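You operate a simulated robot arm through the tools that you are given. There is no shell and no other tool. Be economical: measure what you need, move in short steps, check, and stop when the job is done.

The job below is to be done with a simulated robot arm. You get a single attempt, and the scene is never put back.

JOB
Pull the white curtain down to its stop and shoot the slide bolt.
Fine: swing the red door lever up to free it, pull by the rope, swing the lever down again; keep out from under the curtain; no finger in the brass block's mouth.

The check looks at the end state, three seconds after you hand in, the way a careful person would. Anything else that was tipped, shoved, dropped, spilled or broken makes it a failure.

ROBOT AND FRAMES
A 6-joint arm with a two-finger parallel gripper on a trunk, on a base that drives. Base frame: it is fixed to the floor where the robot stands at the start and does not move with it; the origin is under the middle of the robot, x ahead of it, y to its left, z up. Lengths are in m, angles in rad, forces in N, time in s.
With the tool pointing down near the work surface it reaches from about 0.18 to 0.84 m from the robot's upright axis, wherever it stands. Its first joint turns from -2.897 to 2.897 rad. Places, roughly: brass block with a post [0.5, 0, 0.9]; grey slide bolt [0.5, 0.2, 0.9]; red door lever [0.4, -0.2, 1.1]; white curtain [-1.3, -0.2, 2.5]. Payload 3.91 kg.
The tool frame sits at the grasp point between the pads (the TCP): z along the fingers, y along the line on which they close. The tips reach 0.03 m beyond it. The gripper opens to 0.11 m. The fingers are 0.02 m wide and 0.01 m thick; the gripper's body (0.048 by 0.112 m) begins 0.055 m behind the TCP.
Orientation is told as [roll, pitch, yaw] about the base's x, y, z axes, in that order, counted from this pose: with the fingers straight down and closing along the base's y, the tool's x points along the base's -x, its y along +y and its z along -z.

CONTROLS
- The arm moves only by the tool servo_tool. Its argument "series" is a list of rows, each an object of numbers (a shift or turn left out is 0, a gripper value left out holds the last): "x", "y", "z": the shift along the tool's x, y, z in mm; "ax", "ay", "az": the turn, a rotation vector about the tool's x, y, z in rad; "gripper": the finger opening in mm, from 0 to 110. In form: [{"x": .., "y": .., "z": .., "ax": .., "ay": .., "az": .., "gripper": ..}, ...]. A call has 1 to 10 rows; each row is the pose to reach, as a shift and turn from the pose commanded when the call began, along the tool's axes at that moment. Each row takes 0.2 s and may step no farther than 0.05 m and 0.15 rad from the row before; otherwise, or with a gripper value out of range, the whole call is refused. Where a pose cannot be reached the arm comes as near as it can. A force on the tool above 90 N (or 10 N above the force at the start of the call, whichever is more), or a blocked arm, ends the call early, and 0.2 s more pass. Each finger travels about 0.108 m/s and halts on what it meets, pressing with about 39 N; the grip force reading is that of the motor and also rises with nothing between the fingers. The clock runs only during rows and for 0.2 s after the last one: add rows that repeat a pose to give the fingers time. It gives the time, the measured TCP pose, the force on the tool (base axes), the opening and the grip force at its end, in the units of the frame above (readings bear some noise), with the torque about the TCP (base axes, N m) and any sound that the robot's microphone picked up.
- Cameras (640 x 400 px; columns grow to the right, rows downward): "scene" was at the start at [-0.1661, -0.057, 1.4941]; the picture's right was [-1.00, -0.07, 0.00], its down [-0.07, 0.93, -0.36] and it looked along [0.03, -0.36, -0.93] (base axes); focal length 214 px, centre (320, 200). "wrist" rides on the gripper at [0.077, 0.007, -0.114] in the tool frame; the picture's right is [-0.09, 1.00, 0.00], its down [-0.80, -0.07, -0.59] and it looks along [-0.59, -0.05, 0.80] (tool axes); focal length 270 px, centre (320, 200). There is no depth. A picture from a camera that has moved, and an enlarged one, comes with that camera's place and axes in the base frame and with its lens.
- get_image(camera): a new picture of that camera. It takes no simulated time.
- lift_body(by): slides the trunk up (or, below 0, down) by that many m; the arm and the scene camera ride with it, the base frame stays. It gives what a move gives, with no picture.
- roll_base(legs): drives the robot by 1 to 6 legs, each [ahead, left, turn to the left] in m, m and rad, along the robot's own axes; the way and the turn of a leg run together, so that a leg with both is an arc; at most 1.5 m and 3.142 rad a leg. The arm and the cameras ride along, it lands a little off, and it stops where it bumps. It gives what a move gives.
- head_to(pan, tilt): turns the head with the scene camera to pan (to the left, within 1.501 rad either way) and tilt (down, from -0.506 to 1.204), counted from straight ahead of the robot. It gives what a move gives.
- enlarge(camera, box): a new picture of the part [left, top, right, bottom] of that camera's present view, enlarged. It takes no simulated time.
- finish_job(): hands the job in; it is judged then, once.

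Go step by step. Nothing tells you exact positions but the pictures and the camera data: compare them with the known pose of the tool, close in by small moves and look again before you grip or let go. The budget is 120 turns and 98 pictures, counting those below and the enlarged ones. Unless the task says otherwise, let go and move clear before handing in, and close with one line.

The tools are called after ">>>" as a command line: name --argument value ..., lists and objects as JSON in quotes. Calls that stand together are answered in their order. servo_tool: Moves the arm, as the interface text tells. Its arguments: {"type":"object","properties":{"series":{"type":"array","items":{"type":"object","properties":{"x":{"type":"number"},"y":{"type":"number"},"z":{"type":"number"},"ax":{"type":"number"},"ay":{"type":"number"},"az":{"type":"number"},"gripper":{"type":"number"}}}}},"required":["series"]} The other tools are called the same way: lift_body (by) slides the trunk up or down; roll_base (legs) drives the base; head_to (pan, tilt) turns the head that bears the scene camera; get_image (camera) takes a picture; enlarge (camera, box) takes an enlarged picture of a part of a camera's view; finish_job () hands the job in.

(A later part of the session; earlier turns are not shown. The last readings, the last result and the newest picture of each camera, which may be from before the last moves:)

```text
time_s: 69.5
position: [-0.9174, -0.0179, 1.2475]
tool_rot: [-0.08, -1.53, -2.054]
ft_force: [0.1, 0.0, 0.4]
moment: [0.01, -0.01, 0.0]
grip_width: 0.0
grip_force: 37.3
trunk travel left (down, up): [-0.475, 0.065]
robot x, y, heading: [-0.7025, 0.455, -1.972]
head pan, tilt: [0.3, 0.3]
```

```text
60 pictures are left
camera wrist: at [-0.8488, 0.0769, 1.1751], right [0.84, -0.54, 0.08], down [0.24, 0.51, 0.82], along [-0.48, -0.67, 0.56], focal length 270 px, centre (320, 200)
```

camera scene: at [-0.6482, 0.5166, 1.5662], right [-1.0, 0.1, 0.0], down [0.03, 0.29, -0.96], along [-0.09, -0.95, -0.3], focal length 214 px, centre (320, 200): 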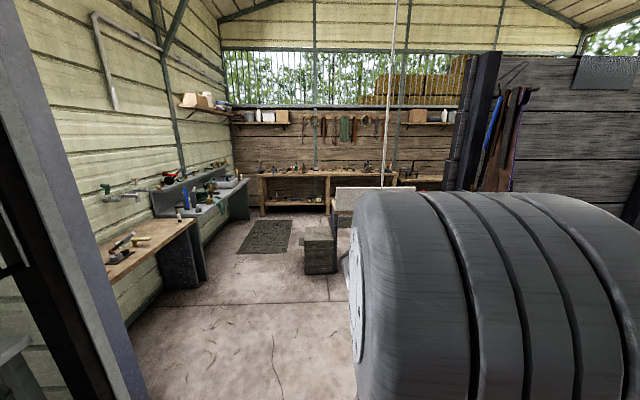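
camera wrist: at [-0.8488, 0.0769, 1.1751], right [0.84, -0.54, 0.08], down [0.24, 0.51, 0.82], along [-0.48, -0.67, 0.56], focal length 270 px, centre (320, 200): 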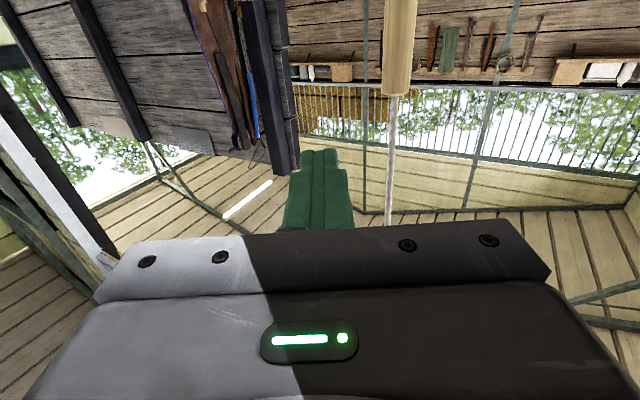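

The rope grip is ahead and a bit to the tool's +y. I open the fingers, line up with the wooden grip and stop short to check.

>>> servo_tool --series '[{"x": 20, "y": 25, "gripper": 90}, {"x": 40, "y": 50}, {"x": 55, "y": 72}, {"x": 55, "y": 72, "z": 40}, {"x": 55, "y": 72, "z": 80}, {"x": 55, "y": 72, "z": 120}]'

>>> get_image --camera "wrist"

```text
time_s: 70.9
position: [-0.9199, -0.1588, 1.1887]
tool_rot: [-0.07, -1.53, -2.065]
ft_force: [-0.2, -1.3, 0.2]
moment: [0.01, -0.04, 0.01]
grip_width: 0.0899
grip_force: 0.0
trunk travel left (down, up): [-0.475, 0.065]
robot x, y, heading: [-0.7094, 0.4527, -1.968]
head pan, tilt: [0.3, 0.3]
```

```text
59 pictures are left
camera wrist: at [-0.8506, -0.0636, 1.1158], right [0.84, -0.54, 0.09], down [0.24, 0.51, 0.82], along [-0.49, -0.67, 0.56], focal length 270 px, centre (320, 200)
```

wrist: 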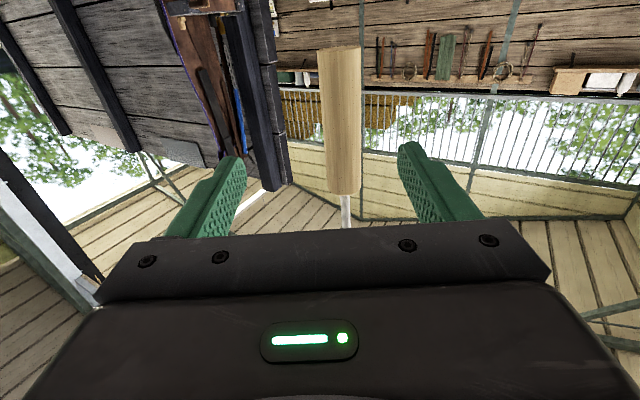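

Lined up well; forward about 90 mm and close on the wooden grip.

>>> servo_tool --series '[{"y": 6, "z": 30}, {"y": 10, "z": 60}, {"y": 10, "z": 90}, {"y": 10, "z": 90}]'

>>> get_image --camera "wrist"

```text
time_s: 71.9
position: [-0.9583, -0.238, 1.1851]
tool_rot: [-0.081, -1.531, -2.052]
ft_force: [-0.4, -0.4, 0.8]
moment: [0.02, 0.02, -0.01]
grip_width: 0.0898
grip_force: 0.0
trunk travel left (down, up): [-0.475, 0.065]
robot x, y, heading: [-0.7032, 0.4538, -1.969]
head pan, tilt: [0.3, 0.3]
```

```text
58 pictures are left
camera wrist: at [-0.8893, -0.1432, 1.112], right [0.84, -0.54, 0.08], down [0.24, 0.51, 0.82], along [-0.48, -0.67, 0.56], focal length 270 px, centre (320, 200)
```

wrist: 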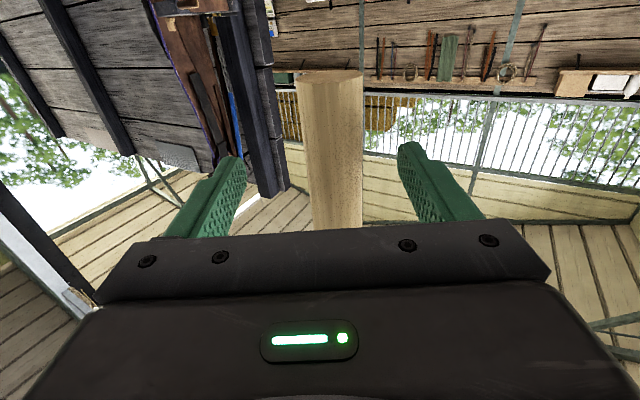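

>>> servo_tool --series '[{"gripper": 20}, {"gripper": 20}, {"gripper": 20}, {"gripper": 20}, {"gripper": 20}]'

>>> get_image --camera "wrist"

```text
time_s: 73.1
position: [-0.951, -0.2427, 1.1852]
tool_rot: [-0.18, -1.531, -1.951]
ft_force: [28.2, -26.8, 6.3]
moment: [-0.84, -1.01, 1.05]
grip_width: 0.0336
grip_force: 45.0
trunk travel left (down, up): [-0.475, 0.065]
robot x, y, heading: [-0.7016, 0.4529, -1.962]
head pan, tilt: [0.3, 0.3]
```

```text
57 pictures are left
camera wrist: at [-0.8831, -0.1469, 1.1117], right [0.84, -0.53, 0.08], down [0.24, 0.51, 0.82], along [-0.48, -0.67, 0.56], focal length 270 px, centre (320, 200)
```

wrist: 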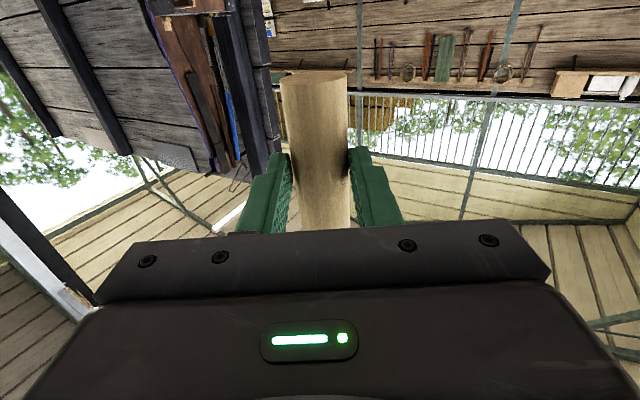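

Gripped. I relieve the sideways load and pull down in steps.

>>> servo_tool --series '[{"y": 9, "gripper": 20}, {"y": 9, "x": 15}, {"y": 9, "x": 30}]'

```text
time_s: 73.9
position: [-0.951, -0.2428, 1.1547]
tool_rot: [-0.137, -1.531, -1.999]
ft_force: [11.7, -15.1, 4.9]
moment: [-1.1, -0.06, -0.03]
grip_width: 0.0334
grip_force: 44.6
trunk travel left (down, up): [-0.475, 0.065]
robot x, y, heading: [-0.7057, 0.4548, -1.972]
head pan, tilt: [0.3, 0.3]
```

>>> servo_tool --series '[{"y": 3, "x": 30}, {"y": 4, "x": 60}, {"y": 4, "x": 90}, {"y": 4, "x": 120}]'

>>> head_to --pan 0.3 --tilt -0.5

>>> get_image --camera "scene"

```text
time_s: 74.9
position: [-0.9492, -0.2394, 1.0289]
tool_rot: [-0.076, -1.526, -2.06]
ft_force: [-11.8, -9.9, -1.0]
moment: [0.28, -0.18, -0.03]
grip_width: 0.032
grip_force: 44.8
trunk travel left (down, up): [-0.475, 0.065]
robot x, y, heading: [-0.7076, 0.4546, -1.97]
head pan, tilt: [0.3, 0.3]
```

```text
time_s: 76.0
position: [-0.9497, -0.2387, 1.0313]
tool_rot: [-0.038, -1.529, -2.101]
ft_force: [-15.4, 5.7, -6.8]
moment: [1.07, -0.58, -0.42]
grip_width: 0.0319
grip_force: 45.4
trunk travel left (down, up): [-0.475, 0.065]
robot x, y, heading: [-0.7056, 0.4555, -1.967]
head pan, tilt: [0.3, -0.499]
```

```text
56 pictures are left
camera scene: at [-0.6484, 0.5426, 1.634], right [-1.0, 0.1, 0.0], down [-0.04, -0.48, -0.88], along [-0.09, -0.87, 0.48], focal length 214 px, centre (320, 200)
```

scene: 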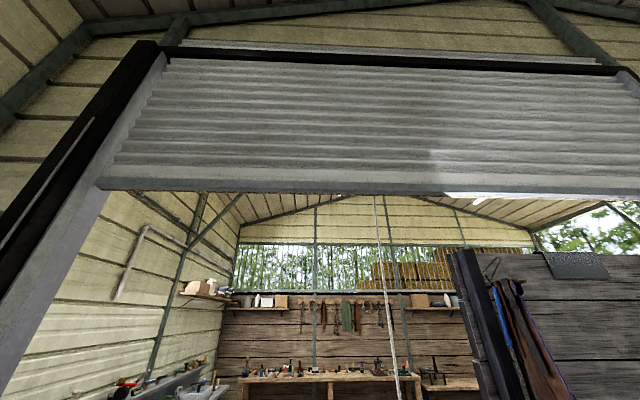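

The curtain follows the hand (edge now near 2.10). I keep pulling.

>>> servo_tool --series '[{"x": 30}, {"x": 60}, {"x": 90}, {"x": 120}, {"x": 150}]'

>>> get_image --camera "wrist"

```text
time_s: 77.2
position: [-0.9405, -0.2316, 0.8836]
tool_rot: [-0.096, -1.526, -2.036]
ft_force: [5.0, 24.2, -3.9]
moment: [-0.14, 0.26, -0.5]
grip_width: 0.0241
grip_force: 3.7
trunk travel left (down, up): [-0.475, 0.065]
robot x, y, heading: [-0.7066, 0.4527, -1.965]
head pan, tilt: [0.3, -0.499]
```

```text
55 pictures are left
camera wrist: at [-0.8714, -0.1359, 0.8109], right [0.84, -0.53, 0.08], down [0.24, 0.51, 0.83], along [-0.48, -0.68, 0.56], focal length 270 px, centre (320, 200)
```

wrist: 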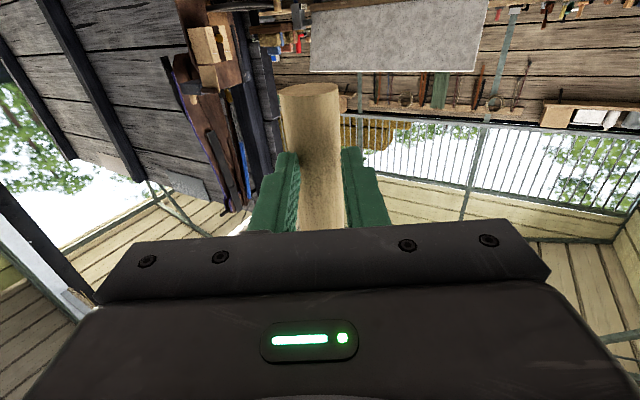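

The grip is slipping toward the fingertips because the hand drifted back. I open, move in 22 mm and regrip.

>>> servo_tool --series '[{"gripper": 60}, {"gripper": 60}, {"gripper": 60}]'

>>> get_image --camera "wrist"

```text
time_s: 78.0
position: [-0.9442, -0.2365, 0.8862]
tool_rot: [-0.078, -1.53, -2.054]
ft_force: [0.5, -0.3, -0.2]
moment: [0.01, 0.02, 0.01]
grip_width: 0.06
grip_force: 0.1
trunk travel left (down, up): [-0.475, 0.065]
robot x, y, heading: [-0.7067, 0.4555, -1.965]
head pan, tilt: [0.3, -0.499]
```

```text
54 pictures are left
camera wrist: at [-0.8748, -0.1397, 0.8124], right [0.84, -0.54, 0.08], down [0.24, 0.51, 0.82], along [-0.48, -0.67, 0.56], focal length 270 px, centre (320, 200)
```

wrist: 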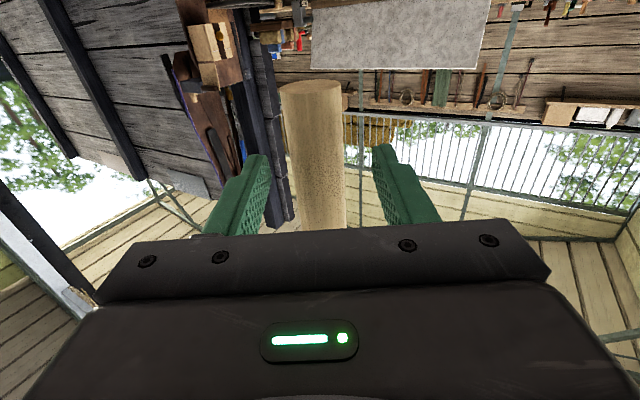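

>>> servo_tool --series '[{"y": -3, "z": 20}, {"y": -3, "z": 20, "gripper": 20}, {"y": -3, "z": 20, "gripper": 20}, {"y": -3, "z": 20, "gripper": 20}]'

```text
time_s: 79.0
position: [-0.957, -0.2508, 0.8842]
tool_rot: [-0.063, -1.53, -2.07]
ft_force: [0.5, -8.2, 0.0]
moment: [-0.14, -1.19, 0.13]
grip_width: 0.0331
grip_force: 44.8
trunk travel left (down, up): [-0.475, 0.065]
robot x, y, heading: [-0.705, 0.4509, -1.962]
head pan, tilt: [0.3, -0.499]
```

>>> servo_tool --series '[{"x": 30, "z": 2}, {"x": 60, "z": 3}, {"x": 90, "z": 5}, {"x": 120, "z": 6}]'

>>> get_image --camera "scene"

>>> get_image --camera "wrist"

```text
time_s: 80.0
position: [-0.9591, -0.2494, 0.7587]
tool_rot: [-0.108, -1.52, -2.025]
ft_force: [-0.6, -0.2, 0.2]
moment: [0.0, -0.02, -0.03]
grip_width: 0.02
grip_force: 0.0
trunk travel left (down, up): [-0.475, 0.065]
robot x, y, heading: [-0.708, 0.4543, -1.966]
head pan, tilt: [0.3, -0.499]
```

```text
53 pictures are left
camera scene: at [-0.6467, 0.5406, 1.6334], right [-1.0, 0.1, 0.0], down [-0.05, -0.47, -0.88], along [-0.09, -0.87, 0.48], focal length 214 px, centre (320, 200)
```

scene: 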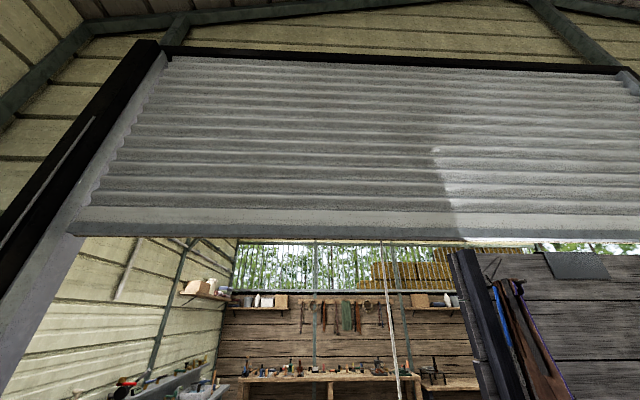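

```text
52 pictures are left
camera wrist: at [-0.8896, -0.154, 0.6864], right [0.84, -0.54, 0.08], down [0.24, 0.5, 0.83], along [-0.49, -0.68, 0.55], focal length 270 px, centre (320, 200)
```

wrist: 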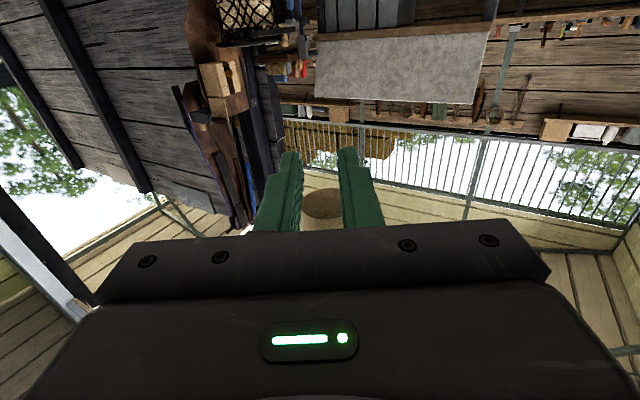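

The fingers slid off the lower end; the curtain edge is now about 1.90. I'll go up along the rope and hook the fingers just above the wooden grip instead, so its shoulder carries the pull.

>>> servo_tool --series '[{"gripper": 75}, {"gripper": 75}, {"gripper": 75}, {"x": -45, "z": -2}, {"x": -90, "z": -4}, {"x": -135, "z": -6}, {"x": -165, "z": -8}]'

>>> get_image --camera "wrist"

```text
time_s: 81.6
position: [-0.9568, -0.2465, 0.9291]
tool_rot: [-0.095, -1.529, -2.039]
ft_force: [-0.7, -0.1, 0.1]
moment: [0.02, -0.01, 0.03]
grip_width: 0.075
grip_force: 0.0
trunk travel left (down, up): [-0.475, 0.065]
robot x, y, heading: [-0.7051, 0.4557, -1.965]
head pan, tilt: [0.3, -0.499]
```

```text
51 pictures are left
camera wrist: at [-0.8872, -0.1527, 0.8561], right [0.84, -0.54, 0.08], down [0.24, 0.51, 0.82], along [-0.48, -0.67, 0.56], focal length 270 px, centre (320, 200)
```

wrist: 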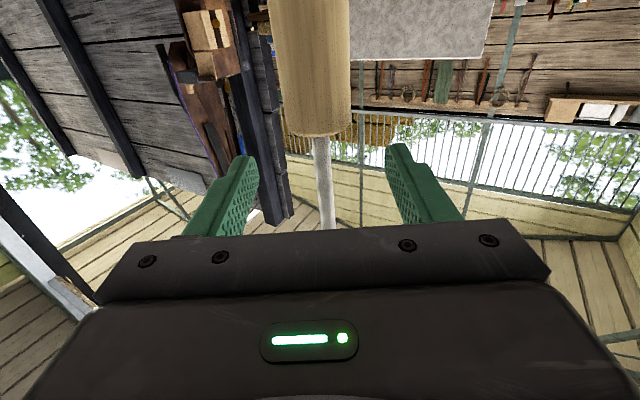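

The hand is now just above the wooden grip with the rope between the fingers. Close on the rope and pull.

>>> servo_tool --series '[{"gripper": 8}, {"gripper": 8}, {"gripper": 8}, {"gripper": 8}, {"x": 15, "z": 1}, {"x": 30, "z": 2}, {"x": 45, "z": 3}]'

>>> get_image --camera "wrist"

```text
time_s: 83.2
position: [-0.9583, -0.2536, 0.9162]
tool_rot: [2.77, -1.551, 1.375]
ft_force: [0.0, 9.3, 35.0]
moment: [0.12, 0.34, -0.55]
grip_width: 0.0119
grip_force: 4.4
trunk travel left (down, up): [-0.475, 0.065]
robot x, y, heading: [-0.7056, 0.4498, -1.965]
head pan, tilt: [0.3, -0.499]
stopped in row 7: the force on the tool passed its limit (the readings are from after the stop); the commanded pose is now the measured one
```

```text
50 pictures are left
camera wrist: at [-0.8902, -0.162, 0.8355], right [0.84, -0.53, 0.1], down [0.26, 0.56, 0.79], along [-0.47, -0.64, 0.61], focal length 270 px, centre (320, 200)
```

wrist: 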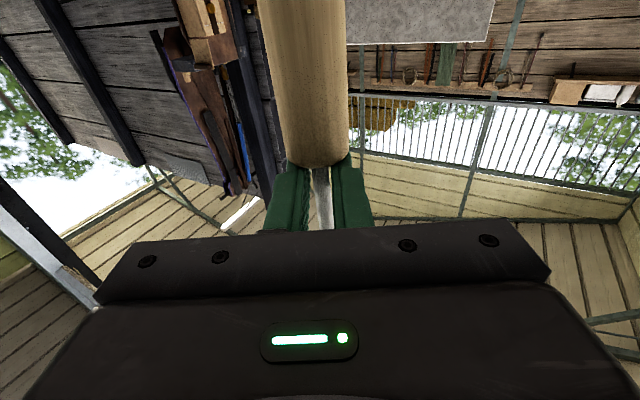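

The pull met more than 90 N without motion. I compare the curtain's edge.

>>> get_image --camera "scene"

>>> enlarge --camera "scene" --box '[30, 150, 190, 300]'

```text
49 pictures are left
camera scene: at [-0.6438, 0.5493, 1.6333], right [-1.0, 0.1, 0.0], down [-0.05, -0.48, -0.88], along [-0.08, -0.87, 0.48], focal length 214 px, centre (320, 200)
```

scene: 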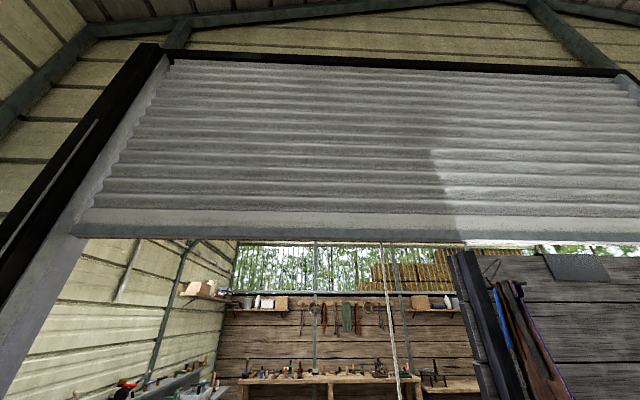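

```text
2.67 times, centred on (110, 225) of scene
camera zoom: at [-0.6438, 0.5493, 1.6333], right [-1.0, 0.1, 0.0], down [-0.05, -0.48, -0.88], along [-0.08, -0.87, 0.48], focal length 572 px, centre (880, 133)
```

zoom: 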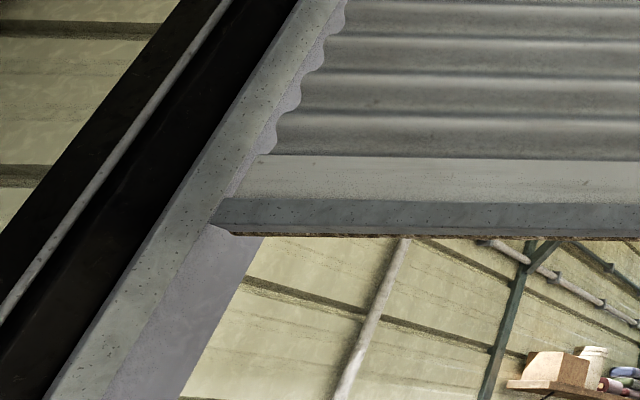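

The edge hasn't moved: the curtain is against its stop. I let go, back off and check the lever is still up and the curtain stays.

>>> servo_tool --series '[{"gripper": 60, "x": -8}, {"gripper": 60, "x": -8}, {"gripper": 60, "x": -8}, {"x": -8, "z": -45}, {"x": -8, "z": -90}, {"x": -8, "z": -135}]'

>>> head_to --pan 1.5 --tilt 0.1

>>> get_image --camera "scene"

```text
time_s: 84.6
position: [-0.8823, -0.1406, 0.9165]
tool_rot: [1.865, -1.567, 2.287]
ft_force: [-0.3, 0.5, 0.2]
moment: [-0.05, -0.02, 0.02]
grip_width: 0.0602
grip_force: 0.0
trunk travel left (down, up): [-0.475, 0.065]
robot x, y, heading: [-0.7038, 0.4557, -1.962]
head pan, tilt: [0.3, -0.499]
```

```text
time_s: 86.0
position: [-0.8835, -0.1412, 0.9154]
tool_rot: [1.712, -1.566, 2.437]
ft_force: [0.4, 0.4, 0.0]
moment: [0.0, 0.01, -0.03]
grip_width: 0.0598
grip_force: 0.1
trunk travel left (down, up): [-0.475, 0.065]
robot x, y, heading: [-0.7029, 0.452, -1.967]
head pan, tilt: [1.499, 0.099]
```

```text
47 pictures are left
camera scene: at [-0.5569, 0.5679, 1.5849], right [-0.45, -0.89, 0.0], down [-0.09, 0.04, -1.0], along [0.89, -0.45, -0.1], focal length 214 px, centre (320, 200)
```

scene: 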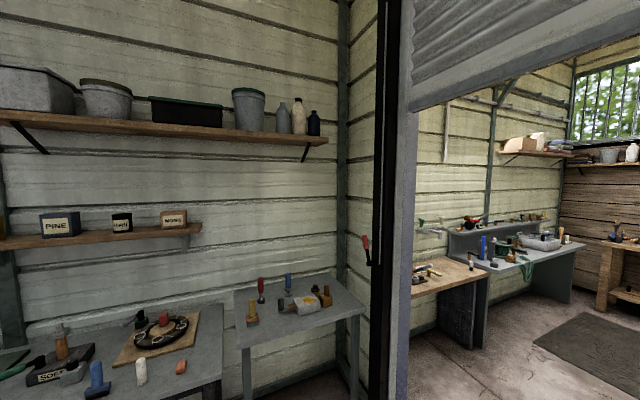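

Lever still up, curtain staying down. I lift and retract the hand, then drive back to the lever stand to swing it down.

>>> servo_tool --series '[{"z": -40, "gripper": 0}, {"x": -42, "y": -10, "z": -60}, {"x": -84, "y": -20, "z": -80}, {"x": -126, "y": -30, "z": -90}, {"x": -170, "y": -45, "z": -100}, {"x": -212, "y": -60, "z": -110}, {"x": -255, "y": -75, "z": -120}, {"x": -297, "y": -90, "z": -130}, {"x": -340, "y": -100, "z": -130}, {"x": -380, "y": -110, "z": -130}]'

>>> roll_base --legs '[[0, 0, 1.105], [0.54, 0.46, 0]]'

>>> get_image --camera "wrist"

```text
time_s: 88.2
position: [-0.9095, 0.0294, 1.2952]
tool_rot: [2.099, -1.568, 2.05]
ft_force: [0.1, 0.0, 0.2]
moment: [-0.01, 0.02, 0.0]
grip_width: 0.0
grip_force: 37.9
trunk travel left (down, up): [-0.475, 0.065]
robot x, y, heading: [-0.7049, 0.4547, -1.97]
head pan, tilt: [1.499, 0.099]
```

```text
time_s: 94.8
position: [0.2779, -0.0281, 1.2937]
tool_rot: [1.722, -1.567, -2.743]
ft_force: [0.1, 0.7, 0.3]
moment: [-0.01, -0.01, 0.03]
grip_width: 0.0001
grip_force: 37.8
trunk travel left (down, up): [-0.475, 0.065]
robot x, y, heading: [-0.0119, 0.3471, -0.855]
head pan, tilt: [1.499, 0.099]
```

```text
46 pictures are left
camera wrist: at [0.2243, 0.0736, 1.2168], right [0.85, 0.52, 0.09], down [-0.37, 0.47, 0.8], along [0.37, -0.71, 0.59], focal length 270 px, centre (320, 200)
```

wrist: 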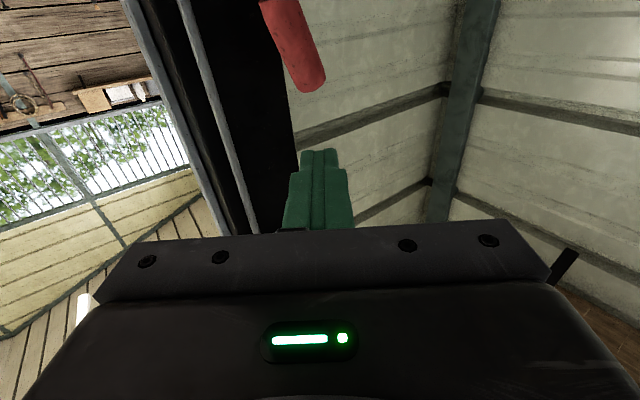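

I place the closed fingers on the lever's post side, near its top.

>>> servo_tool --series '[{"x": 20, "y": -20}, {"x": 39, "y": -40}, {"x": 39, "y": -40, "z": 40}, {"x": 39, "y": -40, "z": 75}, {"x": 39, "y": -40, "z": 105}]'

>>> get_image --camera "wrist"

```text
time_s: 96.0
position: [0.2972, -0.1395, 1.255]
tool_rot: [1.727, -1.568, -2.749]
ft_force: [0.4, 0.7, -0.1]
moment: [0.02, 0.02, 0.0]
grip_width: 0.0001
grip_force: 37.6
trunk travel left (down, up): [-0.475, 0.065]
robot x, y, heading: [-0.0129, 0.3479, -0.854]
head pan, tilt: [1.499, 0.099]
```

```text
45 pictures are left
camera wrist: at [0.2438, -0.0386, 1.1775], right [0.85, 0.52, 0.09], down [-0.37, 0.47, 0.8], along [0.37, -0.71, 0.59], focal length 270 px, centre (320, 200)
```

wrist: 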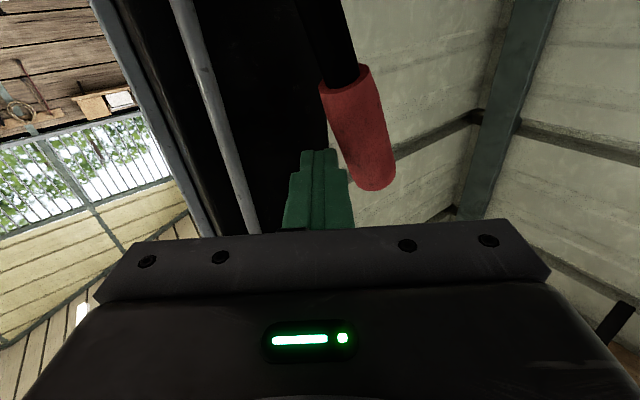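

>>> servo_tool --series '[{"z": 8}, {"x": 10, "y": 19, "z": 19}, {"x": 13, "y": 34, "z": 29}, {"x": 17, "y": 46, "z": 36}, {"x": 24, "y": 59, "z": 43}, {"x": 34, "y": 72, "z": 51}, {"x": 45, "y": 82, "z": 57}, {"x": 58, "y": 91, "z": 62}, {"x": 73, "y": 98, "z": 67}, {"x": 89, "y": 104, "z": 70}]'

>>> get_image --camera "wrist"

```text
time_s: 98.2
position: [0.4246, -0.1423, 1.1654]
tool_rot: [1.525, -1.567, -2.546]
ft_force: [-0.7, -0.1, -0.4]
moment: [0.0, 0.02, -0.02]
grip_width: 0.0
grip_force: 37.6
trunk travel left (down, up): [-0.475, 0.065]
robot x, y, heading: [-0.0145, 0.3441, -0.852]
head pan, tilt: [1.499, 0.099]
```

```text
44 pictures are left
camera wrist: at [0.3714, -0.0416, 1.0889], right [0.85, 0.52, 0.09], down [-0.37, 0.47, 0.8], along [0.37, -0.71, 0.59], focal length 270 px, centre (320, 200)
```

wrist: 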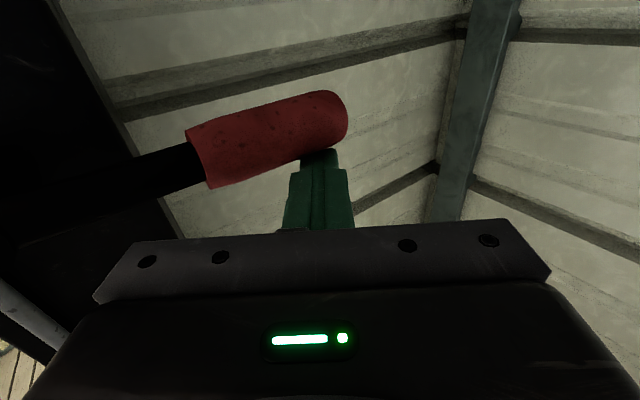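

The lever is nearly down. I press on to find its lower stop.

>>> servo_tool --series '[{"x": 8}, {"x": 16}]'

>>> servo_tool --series '[{"x": 6}]'

>>> get_image --camera "wrist"

```text
time_s: 98.8
position: [0.4241, -0.1428, 1.1628]
tool_rot: [2.904, -1.544, 2.362]
ft_force: [8.2, -12.5, 58.1]
moment: [-1.39, -0.71, 0.54]
grip_width: 0.0
grip_force: 37.8
trunk travel left (down, up): [-0.475, 0.065]
robot x, y, heading: [-0.015, 0.3456, -0.85]
head pan, tilt: [1.499, 0.099]
```

```text
time_s: 99.2
position: [0.4233, -0.1419, 1.1611]
tool_rot: [2.916, -1.531, 2.345]
ft_force: [11.7, -12.8, 76.1]
moment: [-1.79, -0.95, 0.46]
grip_width: 0.0
grip_force: 37.0
trunk travel left (down, up): [-0.475, 0.065]
robot x, y, heading: [-0.0142, 0.345, -0.852]
head pan, tilt: [1.499, 0.099]
```

```text
43 pictures are left
camera wrist: at [0.3724, -0.0432, 1.0795], right [0.85, 0.52, 0.1], down [-0.39, 0.49, 0.78], along [0.36, -0.7, 0.62], focal length 270 px, centre (320, 200)
```

wrist: 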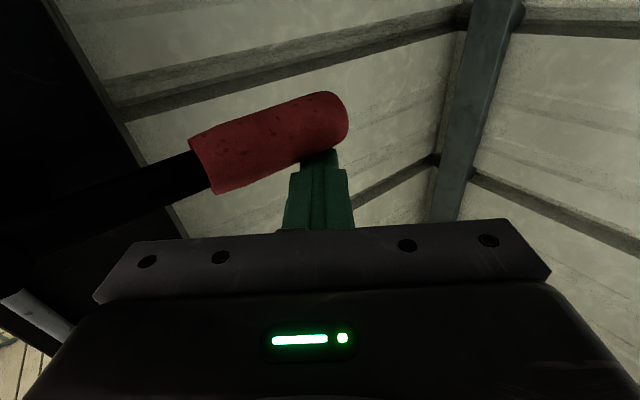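

At the lower stop, where it began. I back away, and turn attention to the bolt on the bench.

>>> servo_tool --series '[{"x": -25}, {"x": -35, "z": -30}, {"x": -50, "z": -70}, {"x": -60, "z": -110}]'

>>> get_image --camera "wrist"

>>> head_to --pan 0.7 --tilt 0.6

>>> get_image --camera "scene"

```text
time_s: 100.2
position: [0.3636, -0.0485, 1.2069]
tool_rot: [1.503, -1.568, -2.525]
ft_force: [-0.4, -0.1, 0.0]
moment: [-0.01, 0.05, 0.02]
grip_width: 0.0
grip_force: 37.5
trunk travel left (down, up): [-0.475, 0.065]
robot x, y, heading: [-0.0133, 0.3441, -0.856]
head pan, tilt: [1.499, 0.099]
```

```text
42 pictures are left
camera wrist: at [0.3107, 0.0523, 1.1286], right [0.85, 0.52, 0.09], down [-0.37, 0.47, 0.8], along [0.37, -0.71, 0.59], focal length 270 px, centre (320, 200)
```

wrist: 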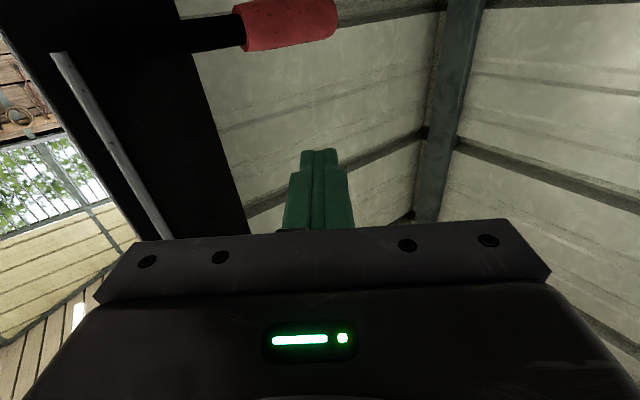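

```text
time_s: 101.3
position: [0.3652, -0.0507, 1.2055]
tool_rot: [1.751, -1.566, -2.771]
ft_force: [0.1, 0.2, 0.3]
moment: [0.0, 0.0, 0.0]
grip_width: 0.0002
grip_force: 37.9
trunk travel left (down, up): [-0.475, 0.065]
robot x, y, heading: [-0.0142, 0.3465, -0.849]
head pan, tilt: [0.7, 0.6]
```

```text
41 pictures are left
camera scene: at [-0.0377, 0.4575, 1.5388], right [-0.15, -0.99, 0.0], down [-0.56, 0.09, -0.83], along [0.82, -0.13, -0.56], focal length 214 px, centre (320, 200)
```

scene: 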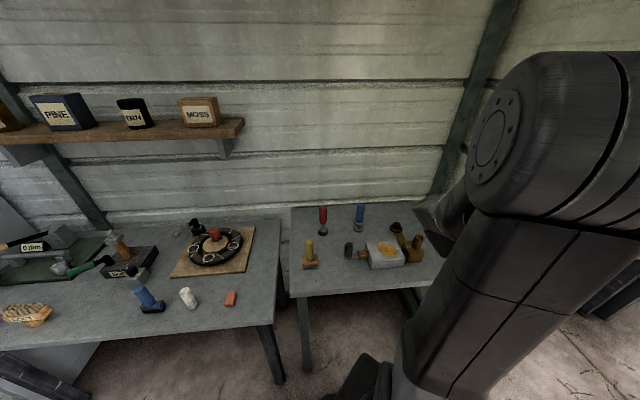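

Lever is fully down. I turn the robot toward the bench and pitch the tool down to view the bolt with the wrist camera.

>>> roll_base --legs '[[0, 0, 0.45]]'

>>> servo_tool --series '[{"ay": 0.15}, {"ay": 0.3}, {"ay": 0.45}, {"ay": 0.6}, {"ay": 0.75}, {"ay": 0.9}, {"ay": 1.05}, {"ay": 1.2}, {"ay": 1.35}, {"ay": 1.5}]'

>>> get_image --camera "wrist"

```text
time_s: 103.1
position: [0.4978, 0.1549, 1.2061]
tool_rot: [1.764, -1.567, -2.332]
ft_force: [0.5, 0.6, 0.6]
moment: [-0.03, -0.01, -0.01]
grip_width: 0.0
grip_force: 37.5
trunk travel left (down, up): [-0.475, 0.065]
robot x, y, heading: [-0.016, 0.3428, -0.403]
head pan, tilt: [0.7, 0.6]
```

```text
time_s: 105.3
position: [0.4943, 0.143, 1.2072]
tool_rot: [-0.251, -0.225, -0.511]
ft_force: [-0.1, 0.9, -0.3]
moment: [-0.03, 0.0, 0.0]
grip_width: 0.0
grip_force: 38.1
out of reach, approached as far as the arm can: row 5, 6, 7, 8, 9, 10
trunk travel left (down, up): [-0.475, 0.065]
robot x, y, heading: [-0.0127, 0.3463, -0.404]
head pan, tilt: [0.7, 0.6]
```

```text
40 pictures are left
camera wrist: at [0.4246, 0.2227, 1.2966], right [0.59, 0.77, -0.22], down [0.6, -0.25, 0.76], along [0.53, -0.58, -0.61], focal length 270 px, centre (320, 200)
```

wrist: 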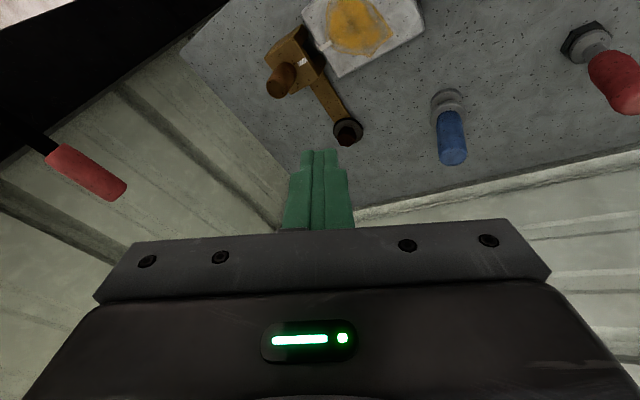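

>>> servo_tool --series '[{"ax": -0.05, "ay": 0.07, "az": -0.11, "x": 12, "y": -6, "z": 10}, {"ax": -0.09, "ay": 0.13, "az": -0.23, "x": 24, "y": -12, "z": 20}, {"ax": -0.14, "ay": 0.2, "az": -0.35, "x": 36, "y": -18, "z": 30}, {"ax": -0.19, "ay": 0.28, "az": -0.46, "x": 45, "y": -24, "z": 40}, {"ax": -0.19, "ay": 0.28, "az": -0.51, "x": 45, "y": -24, "z": 70}]'

>>> get_image --camera "wrist"

```text
time_s: 106.5
position: [0.4714, 0.2938, 1.0619]
tool_rot: [-0.281, 0.101, -0.138]
ft_force: [1.9, 2.3, -0.7]
moment: [-0.14, 0.12, 0.0]
grip_width: 0.0001
grip_force: 37.8
out of reach, approached as far as the arm can: row 1, 2, 3, 4, 5
trunk travel left (down, up): [-0.475, 0.065]
robot x, y, heading: [-0.0145, 0.3456, -0.399]
head pan, tilt: [0.7, 0.6]
```

```text
39 pictures are left
camera wrist: at [0.412, 0.3407, 1.1758], right [0.19, 0.94, -0.28], down [0.86, -0.02, 0.51], along [0.47, -0.34, -0.81], focal length 270 px, centre (320, 200)
```

wrist: 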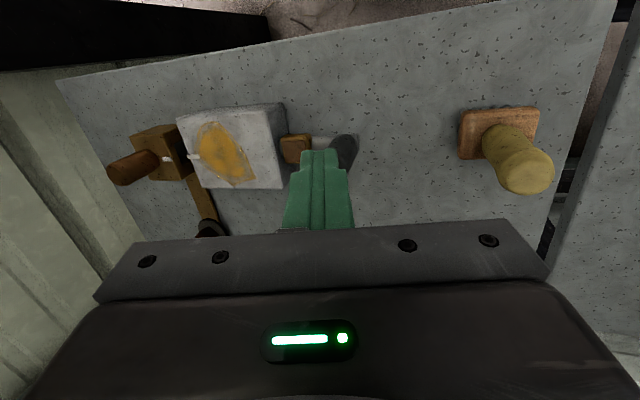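

>>> servo_tool --series '[{"ax": -0.09, "ay": -0.03, "az": -0.04, "x": 12, "y": -35}, {"ax": -0.18, "ay": -0.05, "az": -0.09, "x": 24, "y": -70}, {"ax": -0.27, "ay": -0.07, "az": -0.13, "x": 36, "y": -106}, {"ax": -0.27, "ay": -0.07, "az": -0.13, "x": 36, "y": -106}]'

>>> get_image --camera "wrist"

```text
time_s: 107.5
position: [0.4609, 0.2898, 1.0597]
tool_rot: [-0.27, 0.088, -0.132]
ft_force: [0.4, -0.1, -1.1]
moment: [0.0, 0.03, -0.01]
grip_width: 0.0001
grip_force: 38.0
out of reach, approached as far as the arm can: row 1, 2, 3, 4
trunk travel left (down, up): [-0.475, 0.065]
robot x, y, heading: [-0.0112, 0.344, -0.399]
head pan, tilt: [0.7, 0.6]
```

```text
38 pictures are left
camera wrist: at [0.3998, 0.3358, 1.1753], right [0.19, 0.94, -0.27], down [0.85, -0.02, 0.52], along [0.48, -0.33, -0.81], focal length 270 px, centre (320, 200)
```

wrist: 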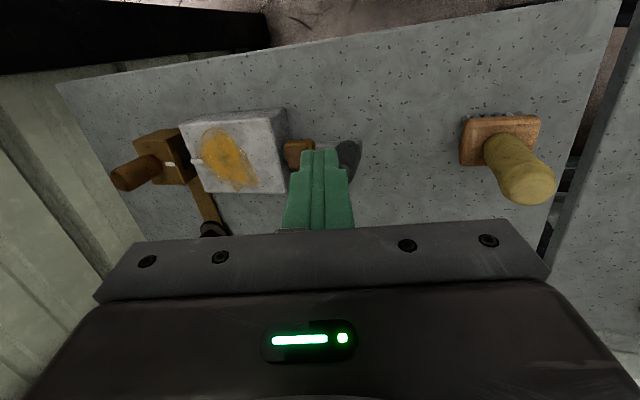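

>>> enlarge --camera "wrist" --box '[90, 80, 380, 250]'

>>> servo_tool --series '[{"z": -40}, {"z": -80, "x": 20}, {"z": -80, "x": 60}]'

>>> get_image --camera "wrist"

```text
2.21 times, centred on (235, 165) of wrist
camera zoom: at [0.3998, 0.3358, 1.1753], right [0.19, 0.94, -0.27], down [0.85, -0.02, 0.52], along [0.48, -0.33, -0.81], focal length 596 px, centre (508, 277)
```

zoom: 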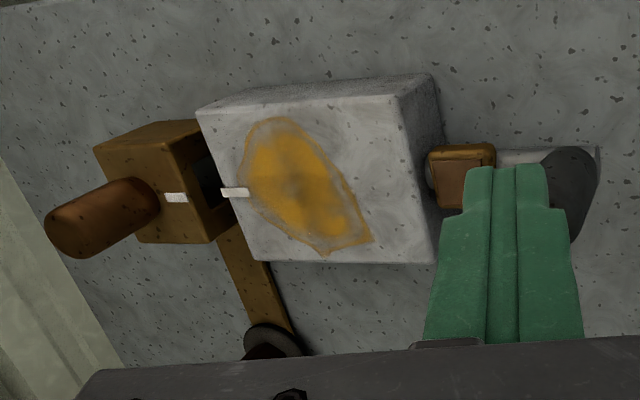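

```text
time_s: 108.3
position: [0.4098, 0.3125, 1.1386]
tool_rot: [-0.289, 0.084, -0.133]
ft_force: [0.2, -1.1, -0.4]
moment: [0.01, -0.04, 0.01]
grip_width: 0.0
grip_force: 36.9
out of reach, approached as far as the arm can: row 3
trunk travel left (down, up): [-0.475, 0.065]
robot x, y, heading: [-0.0113, 0.3439, -0.403]
head pan, tilt: [0.7, 0.6]
```

```text
36 pictures are left
camera wrist: at [0.3487, 0.3589, 1.2518], right [0.19, 0.94, -0.29], down [0.85, -0.01, 0.52], along [0.49, -0.34, -0.8], focal length 270 px, centre (320, 200)
```

wrist: 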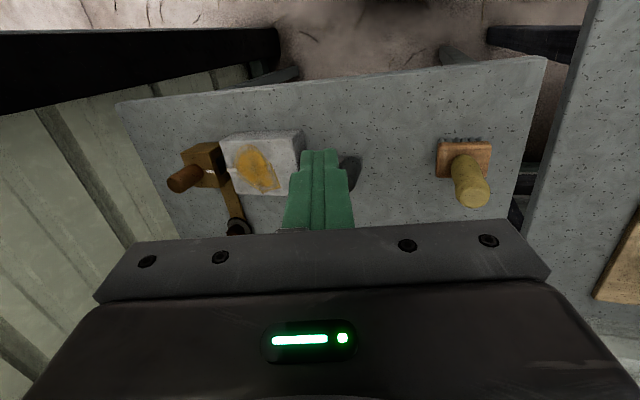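

The brass keeper and housing have white marks, lying at about x≈0.495, z≈0.91, so bench top is nearer 0.85; the knob is about (0.505, 0.268, 0.92). I test how freely the arm moves in this posture.

>>> servo_tool --series '[{"y": -30, "x": 20}, {"y": -60, "x": 40}, {"y": -90, "x": 60}]'

>>> head_to --pan 0.4 --tilt 0.7

>>> get_image --camera "scene"

```text
time_s: 109.1
position: [0.3498, 0.3088, 1.1399]
tool_rot: [-0.286, 0.082, -0.145]
ft_force: [0.6, 0.0, 0.8]
moment: [-0.03, 0.0, -0.02]
grip_width: 0.0
grip_force: 37.8
out of reach, approached as far as the arm can: row 1, 2, 3
trunk travel left (down, up): [-0.475, 0.065]
robot x, y, heading: [-0.0127, 0.3452, -0.405]
head pan, tilt: [0.7, 0.6]
```

```text
time_s: 109.9
position: [0.3505, 0.3085, 1.1397]
tool_rot: [-0.287, 0.082, -0.146]
ft_force: [-0.7, -0.2, 0.3]
moment: [0.01, 0.01, 0.0]
grip_width: 0.0
grip_force: 37.5
trunk travel left (down, up): [-0.475, 0.065]
robot x, y, heading: [-0.0132, 0.3418, -0.406]
head pan, tilt: [0.4, 0.7]
```

```text
35 pictures are left
camera scene: at [-0.0848, 0.4092, 1.5301], right [0.0, -1.0, 0.0], down [-0.64, 0.0, -0.77], along [0.77, 0.0, -0.64], focal length 214 px, centre (320, 200)
```

scene: 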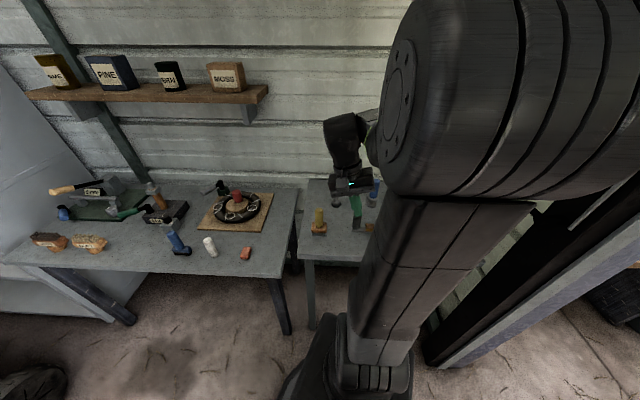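

Likely the arm just can't point straight down this high up. I go lower over the bench's front edge and straighten there.

>>> servo_tool --series '[{"z": 40}, {"z": 80}, {"z": 120}, {"z": 150}]'

>>> servo_tool --series '[{"ax": -0.1, "ay": -0.03}, {"ax": -0.2, "ay": -0.06}, {"ax": -0.28, "ay": -0.08}, {"ax": -0.28, "ay": -0.08}]'

```text
time_s: 110.9
position: [0.3314, 0.2691, 0.9968]
tool_rot: [-0.271, 0.086, -0.13]
ft_force: [-0.2, 0.5, 0.0]
moment: [-0.01, 0.02, 0.0]
grip_width: 0.0
grip_force: 37.4
out of reach, approached as far as the arm can: row 1
trunk travel left (down, up): [-0.475, 0.065]
robot x, y, heading: [-0.016, 0.3448, -0.403]
head pan, tilt: [0.4, 0.7]
```

```text
time_s: 111.9
position: [0.3328, 0.2864, 0.9837]
tool_rot: [-0.208, 0.051, -0.129]
ft_force: [-0.1, 0.1, 0.5]
moment: [0.05, -0.01, -0.01]
grip_width: 0.0
grip_force: 37.7
out of reach, approached as far as the arm can: row 1, 2, 3, 4
trunk travel left (down, up): [-0.475, 0.065]
robot x, y, heading: [-0.0091, 0.3442, -0.406]
head pan, tilt: [0.4, 0.7]
```

>>> servo_tool --series '[{"az": -0.15}, {"az": -0.3, "ax": -0.05}, {"az": -0.45, "ax": -0.1}, {"az": -0.6, "ax": -0.15}]'

```text
refused: row 2 steps farther than a row can; nothing moved
```

>>> servo_tool --series '[{"az": -0.14}, {"az": -0.27, "ax": -0.05}, {"az": -0.4, "ax": -0.1}, {"az": -0.53, "ax": -0.15}]'

```text
time_s: 112.9
position: [0.2989, 0.4142, 0.9213]
tool_rot: [-0.163, 0.088, 0.331]
ft_force: [-0.9, 1.0, 0.0]
moment: [-0.02, -0.02, 0.01]
grip_width: 0.0
grip_force: 37.2
out of reach, approached as far as the arm can: row 1, 2, 3, 4
trunk travel left (down, up): [-0.475, 0.065]
robot x, y, heading: [-0.0106, 0.3451, -0.398]
head pan, tilt: [0.4, 0.7]
```

I see: in this posture the tool's yaw must stay to the right of the arm's direction. So I turn it the other way, to a yaw near −1.57, which also puts the wrist camera on the bolt's line.

>>> servo_tool --series '[{"az": 0.14, "z": -15}, {"az": 0.28, "z": -30}, {"az": 0.42, "z": -45}, {"az": 0.56, "z": -60}, {"az": 0.7, "z": -75}, {"az": 0.84, "z": -80}, {"az": 0.98, "z": -80}, {"az": 1.12, "z": -80}, {"az": 1.26, "z": -80}, {"az": 1.4, "z": -80}]'

```text
time_s: 115.1
position: [0.3017, 0.411, 0.9834]
tool_rot: [-0.117, -0.194, -1.052]
ft_force: [0.5, 0.2, -0.1]
moment: [0.01, 0.02, 0.03]
grip_width: 0.0
grip_force: 37.7
out of reach, approached as far as the arm can: row 1, 2, 3, 4, 5, 6, 7, 8, 9, 10
trunk travel left (down, up): [-0.475, 0.065]
robot x, y, heading: [-0.0148, 0.3477, -0.402]
head pan, tilt: [0.4, 0.7]
```

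>>> servo_tool --series '[{"ax": 0.03, "ay": 0.05, "az": 0.12}, {"ax": 0.06, "ay": 0.1, "az": 0.24}, {"ax": 0.09, "ay": 0.15, "az": 0.36}, {"ax": 0.11, "ay": 0.2, "az": 0.48}, {"ax": 0.11, "ay": 0.2, "az": 0.5}]'

>>> get_image --camera "wrist"

```text
time_s: 116.3
position: [0.288, 0.3598, 0.9235]
tool_rot: [-0.119, -0.183, -1.561]
ft_force: [0.0, -0.9, -0.6]
moment: [0.01, 0.01, 0.01]
grip_width: 0.0001
grip_force: 37.3
out of reach, approached as far as the arm can: row 1, 2, 3, 4, 5
trunk travel left (down, up): [-0.475, 0.065]
robot x, y, heading: [-0.0122, 0.3441, -0.4]
head pan, tilt: [0.4, 0.7]
```

```text
34 pictures are left
camera wrist: at [0.3083, 0.4563, 1.0195], right [0.99, -0.1, -0.1], down [0.01, -0.68, 0.74], along [-0.14, -0.73, -0.67], focal length 270 px, centre (320, 200)
```

wrist: 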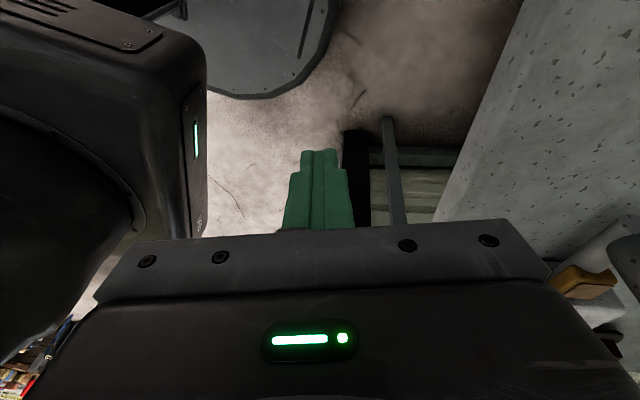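

The tool now has yaw −1.56 and only a slight tilt, good enough. I raise it and move out over the bench, staying left of the knob.

>>> servo_tool --series '[{"z": -40}, {"z": -85}, {"z": -85, "y": 45}, {"z": -85, "y": 90}, {"z": -85, "y": 135}, {"z": -85, "y": 180}, {"z": -80, "y": 205}]'

>>> get_image --camera "wrist"

```text
time_s: 117.9
position: [0.4999, 0.3588, 0.9654]
tool_rot: [-0.106, -0.255, -1.549]
ft_force: [-0.8, 0.4, 0.5]
moment: [0.01, 0.02, 0.02]
grip_width: 0.0
grip_force: 37.7
out of reach, approached as far as the arm can: row 1, 2, 3, 4, 5, 6, 7
trunk travel left (down, up): [-0.475, 0.065]
robot x, y, heading: [-0.0148, 0.3427, -0.401]
head pan, tilt: [0.4, 0.7]
```

```text
33 pictures are left
camera wrist: at [0.5174, 0.4617, 1.0561], right [0.99, -0.09, -0.08], down [0.0, -0.62, 0.78], along [-0.12, -0.78, -0.62], focal length 270 px, centre (320, 200)
```

wrist: 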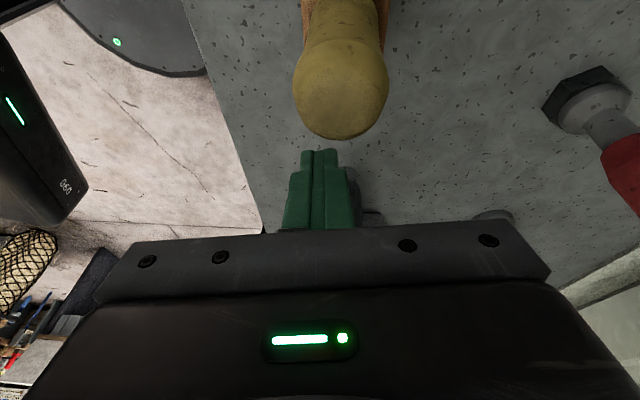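

The yellow brush is right behind the hand, so I must stay clear of it. I look closer at the knob.

>>> enlarge --camera "wrist" --box '[280, 130, 520, 240]'

>>> enlarge --camera "scene" --box '[280, 100, 440, 270]'

```text
2.67 times, centred on (400, 185) of wrist
camera zoom: at [0.5174, 0.4617, 1.0561], right [0.99, -0.09, -0.08], down [0.0, -0.62, 0.78], along [-0.12, -0.78, -0.62], focal length 721 px, centre (107, 240)
```

zoom: 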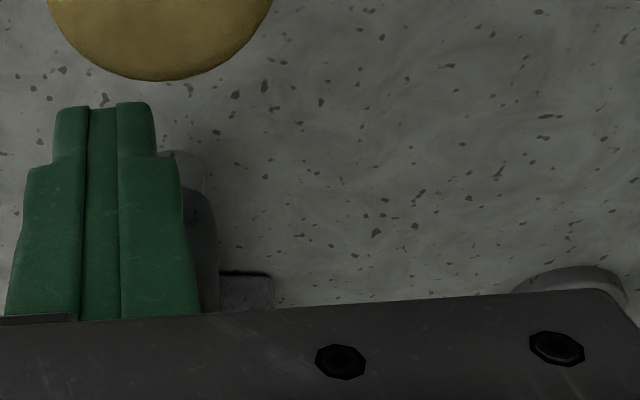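

```text
2.35 times, centred on (360, 185) of scene
camera zoom: at [-0.0844, 0.4092, 1.5301], right [0.0, -1.0, 0.0], down [-0.64, 0.0, -0.76], along [0.76, 0.0, -0.64], focal length 505 px, centre (226, 235)
```

zoom: 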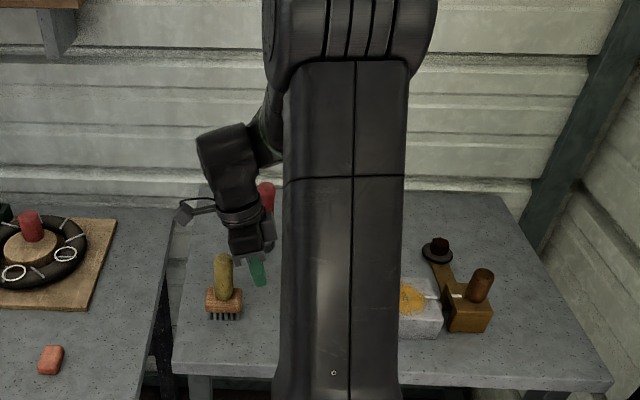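

>>> enlarge --camera "scene" --box '[380, 190, 440, 250]'

>>> servo_tool --series '[{"x": -22, "y": 8}, {"x": -43, "y": 15}, {"x": -43, "y": 15, "z": 20}, {"x": -43, "y": 15, "z": 41}]'

>>> get_image --camera "wrist"

```text
6.67 times, centred on (410, 220) of scene
camera zoom: at [-0.0844, 0.4092, 1.5301], right [0.0, -1.0, 0.0], down [-0.64, 0.0, -0.76], along [0.76, 0.0, -0.64], focal length 1430 px, centre (-280, 67)
```

zoom: 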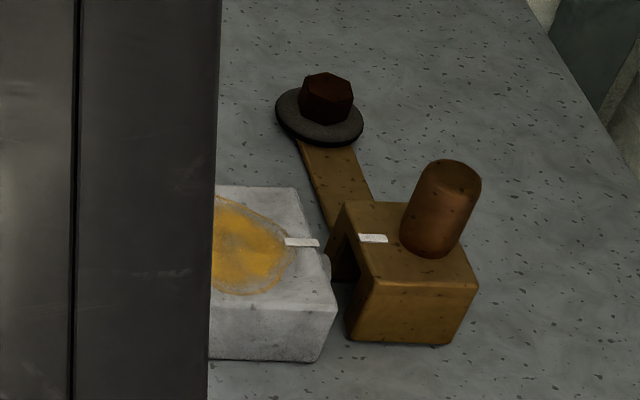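

```text
time_s: 118.9
position: [0.5117, 0.3084, 0.936]
tool_rot: [-0.106, -0.255, -1.549]
ft_force: [-0.4, -0.5, -0.5]
moment: [0.04, 0.01, 0.02]
grip_width: 0.0
grip_force: 37.7
trunk travel left (down, up): [-0.475, 0.065]
robot x, y, heading: [-0.014, 0.3462, -0.402]
head pan, tilt: [0.4, 0.7]
```

```text
29 pictures are left
camera wrist: at [0.5291, 0.4111, 1.0253], right [0.99, -0.09, -0.08], down [0.0, -0.62, 0.78], along [-0.12, -0.78, -0.62], focal length 270 px, centre (320, 200)
```

wrist: 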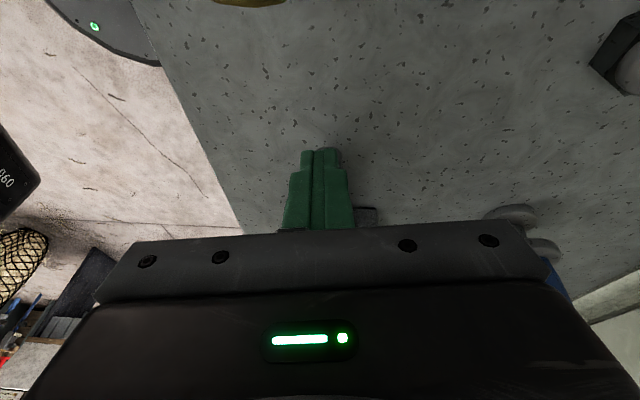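

The keeper's mark seems slightly off the housing's. I raise the hand and place the wrist camera to look down the line at both marks.

>>> servo_tool --series '[{"x": -9, "y": -4, "z": -35}, {"x": -18, "y": -7, "z": -68}, {"x": -50, "y": -30, "z": -65}, {"x": -90, "y": -50, "z": -50}, {"x": -130, "y": -65, "z": -35}, {"x": -165, "y": -76, "z": -20}, {"x": -196, "y": -82, "z": -5}]'

>>> get_image --camera "wrist"

```text
time_s: 120.5
position: [0.4336, 0.1179, 1.0003]
tool_rot: [-0.106, -0.252, -1.55]
ft_force: [0.2, 0.5, 0.1]
moment: [0.02, -0.03, -0.05]
grip_width: 0.0001
grip_force: 38.0
trunk travel left (down, up): [-0.475, 0.065]
robot x, y, heading: [-0.0146, 0.343, -0.401]
head pan, tilt: [0.4, 0.7]
```

```text
28 pictures are left
camera wrist: at [0.4506, 0.2215, 1.0901], right [0.99, -0.09, -0.08], down [0.01, -0.63, 0.78], along [-0.12, -0.77, -0.62], focal length 270 px, centre (320, 200)
```

wrist: 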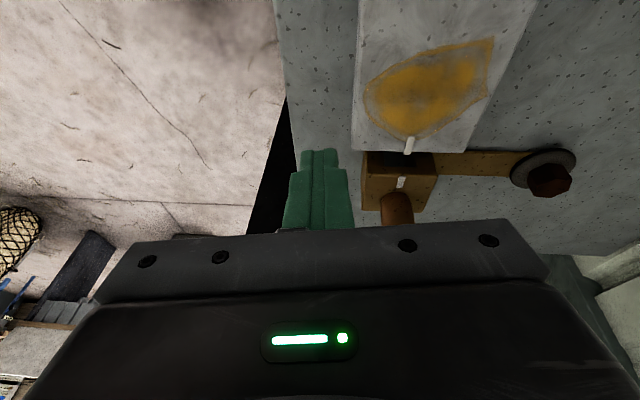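

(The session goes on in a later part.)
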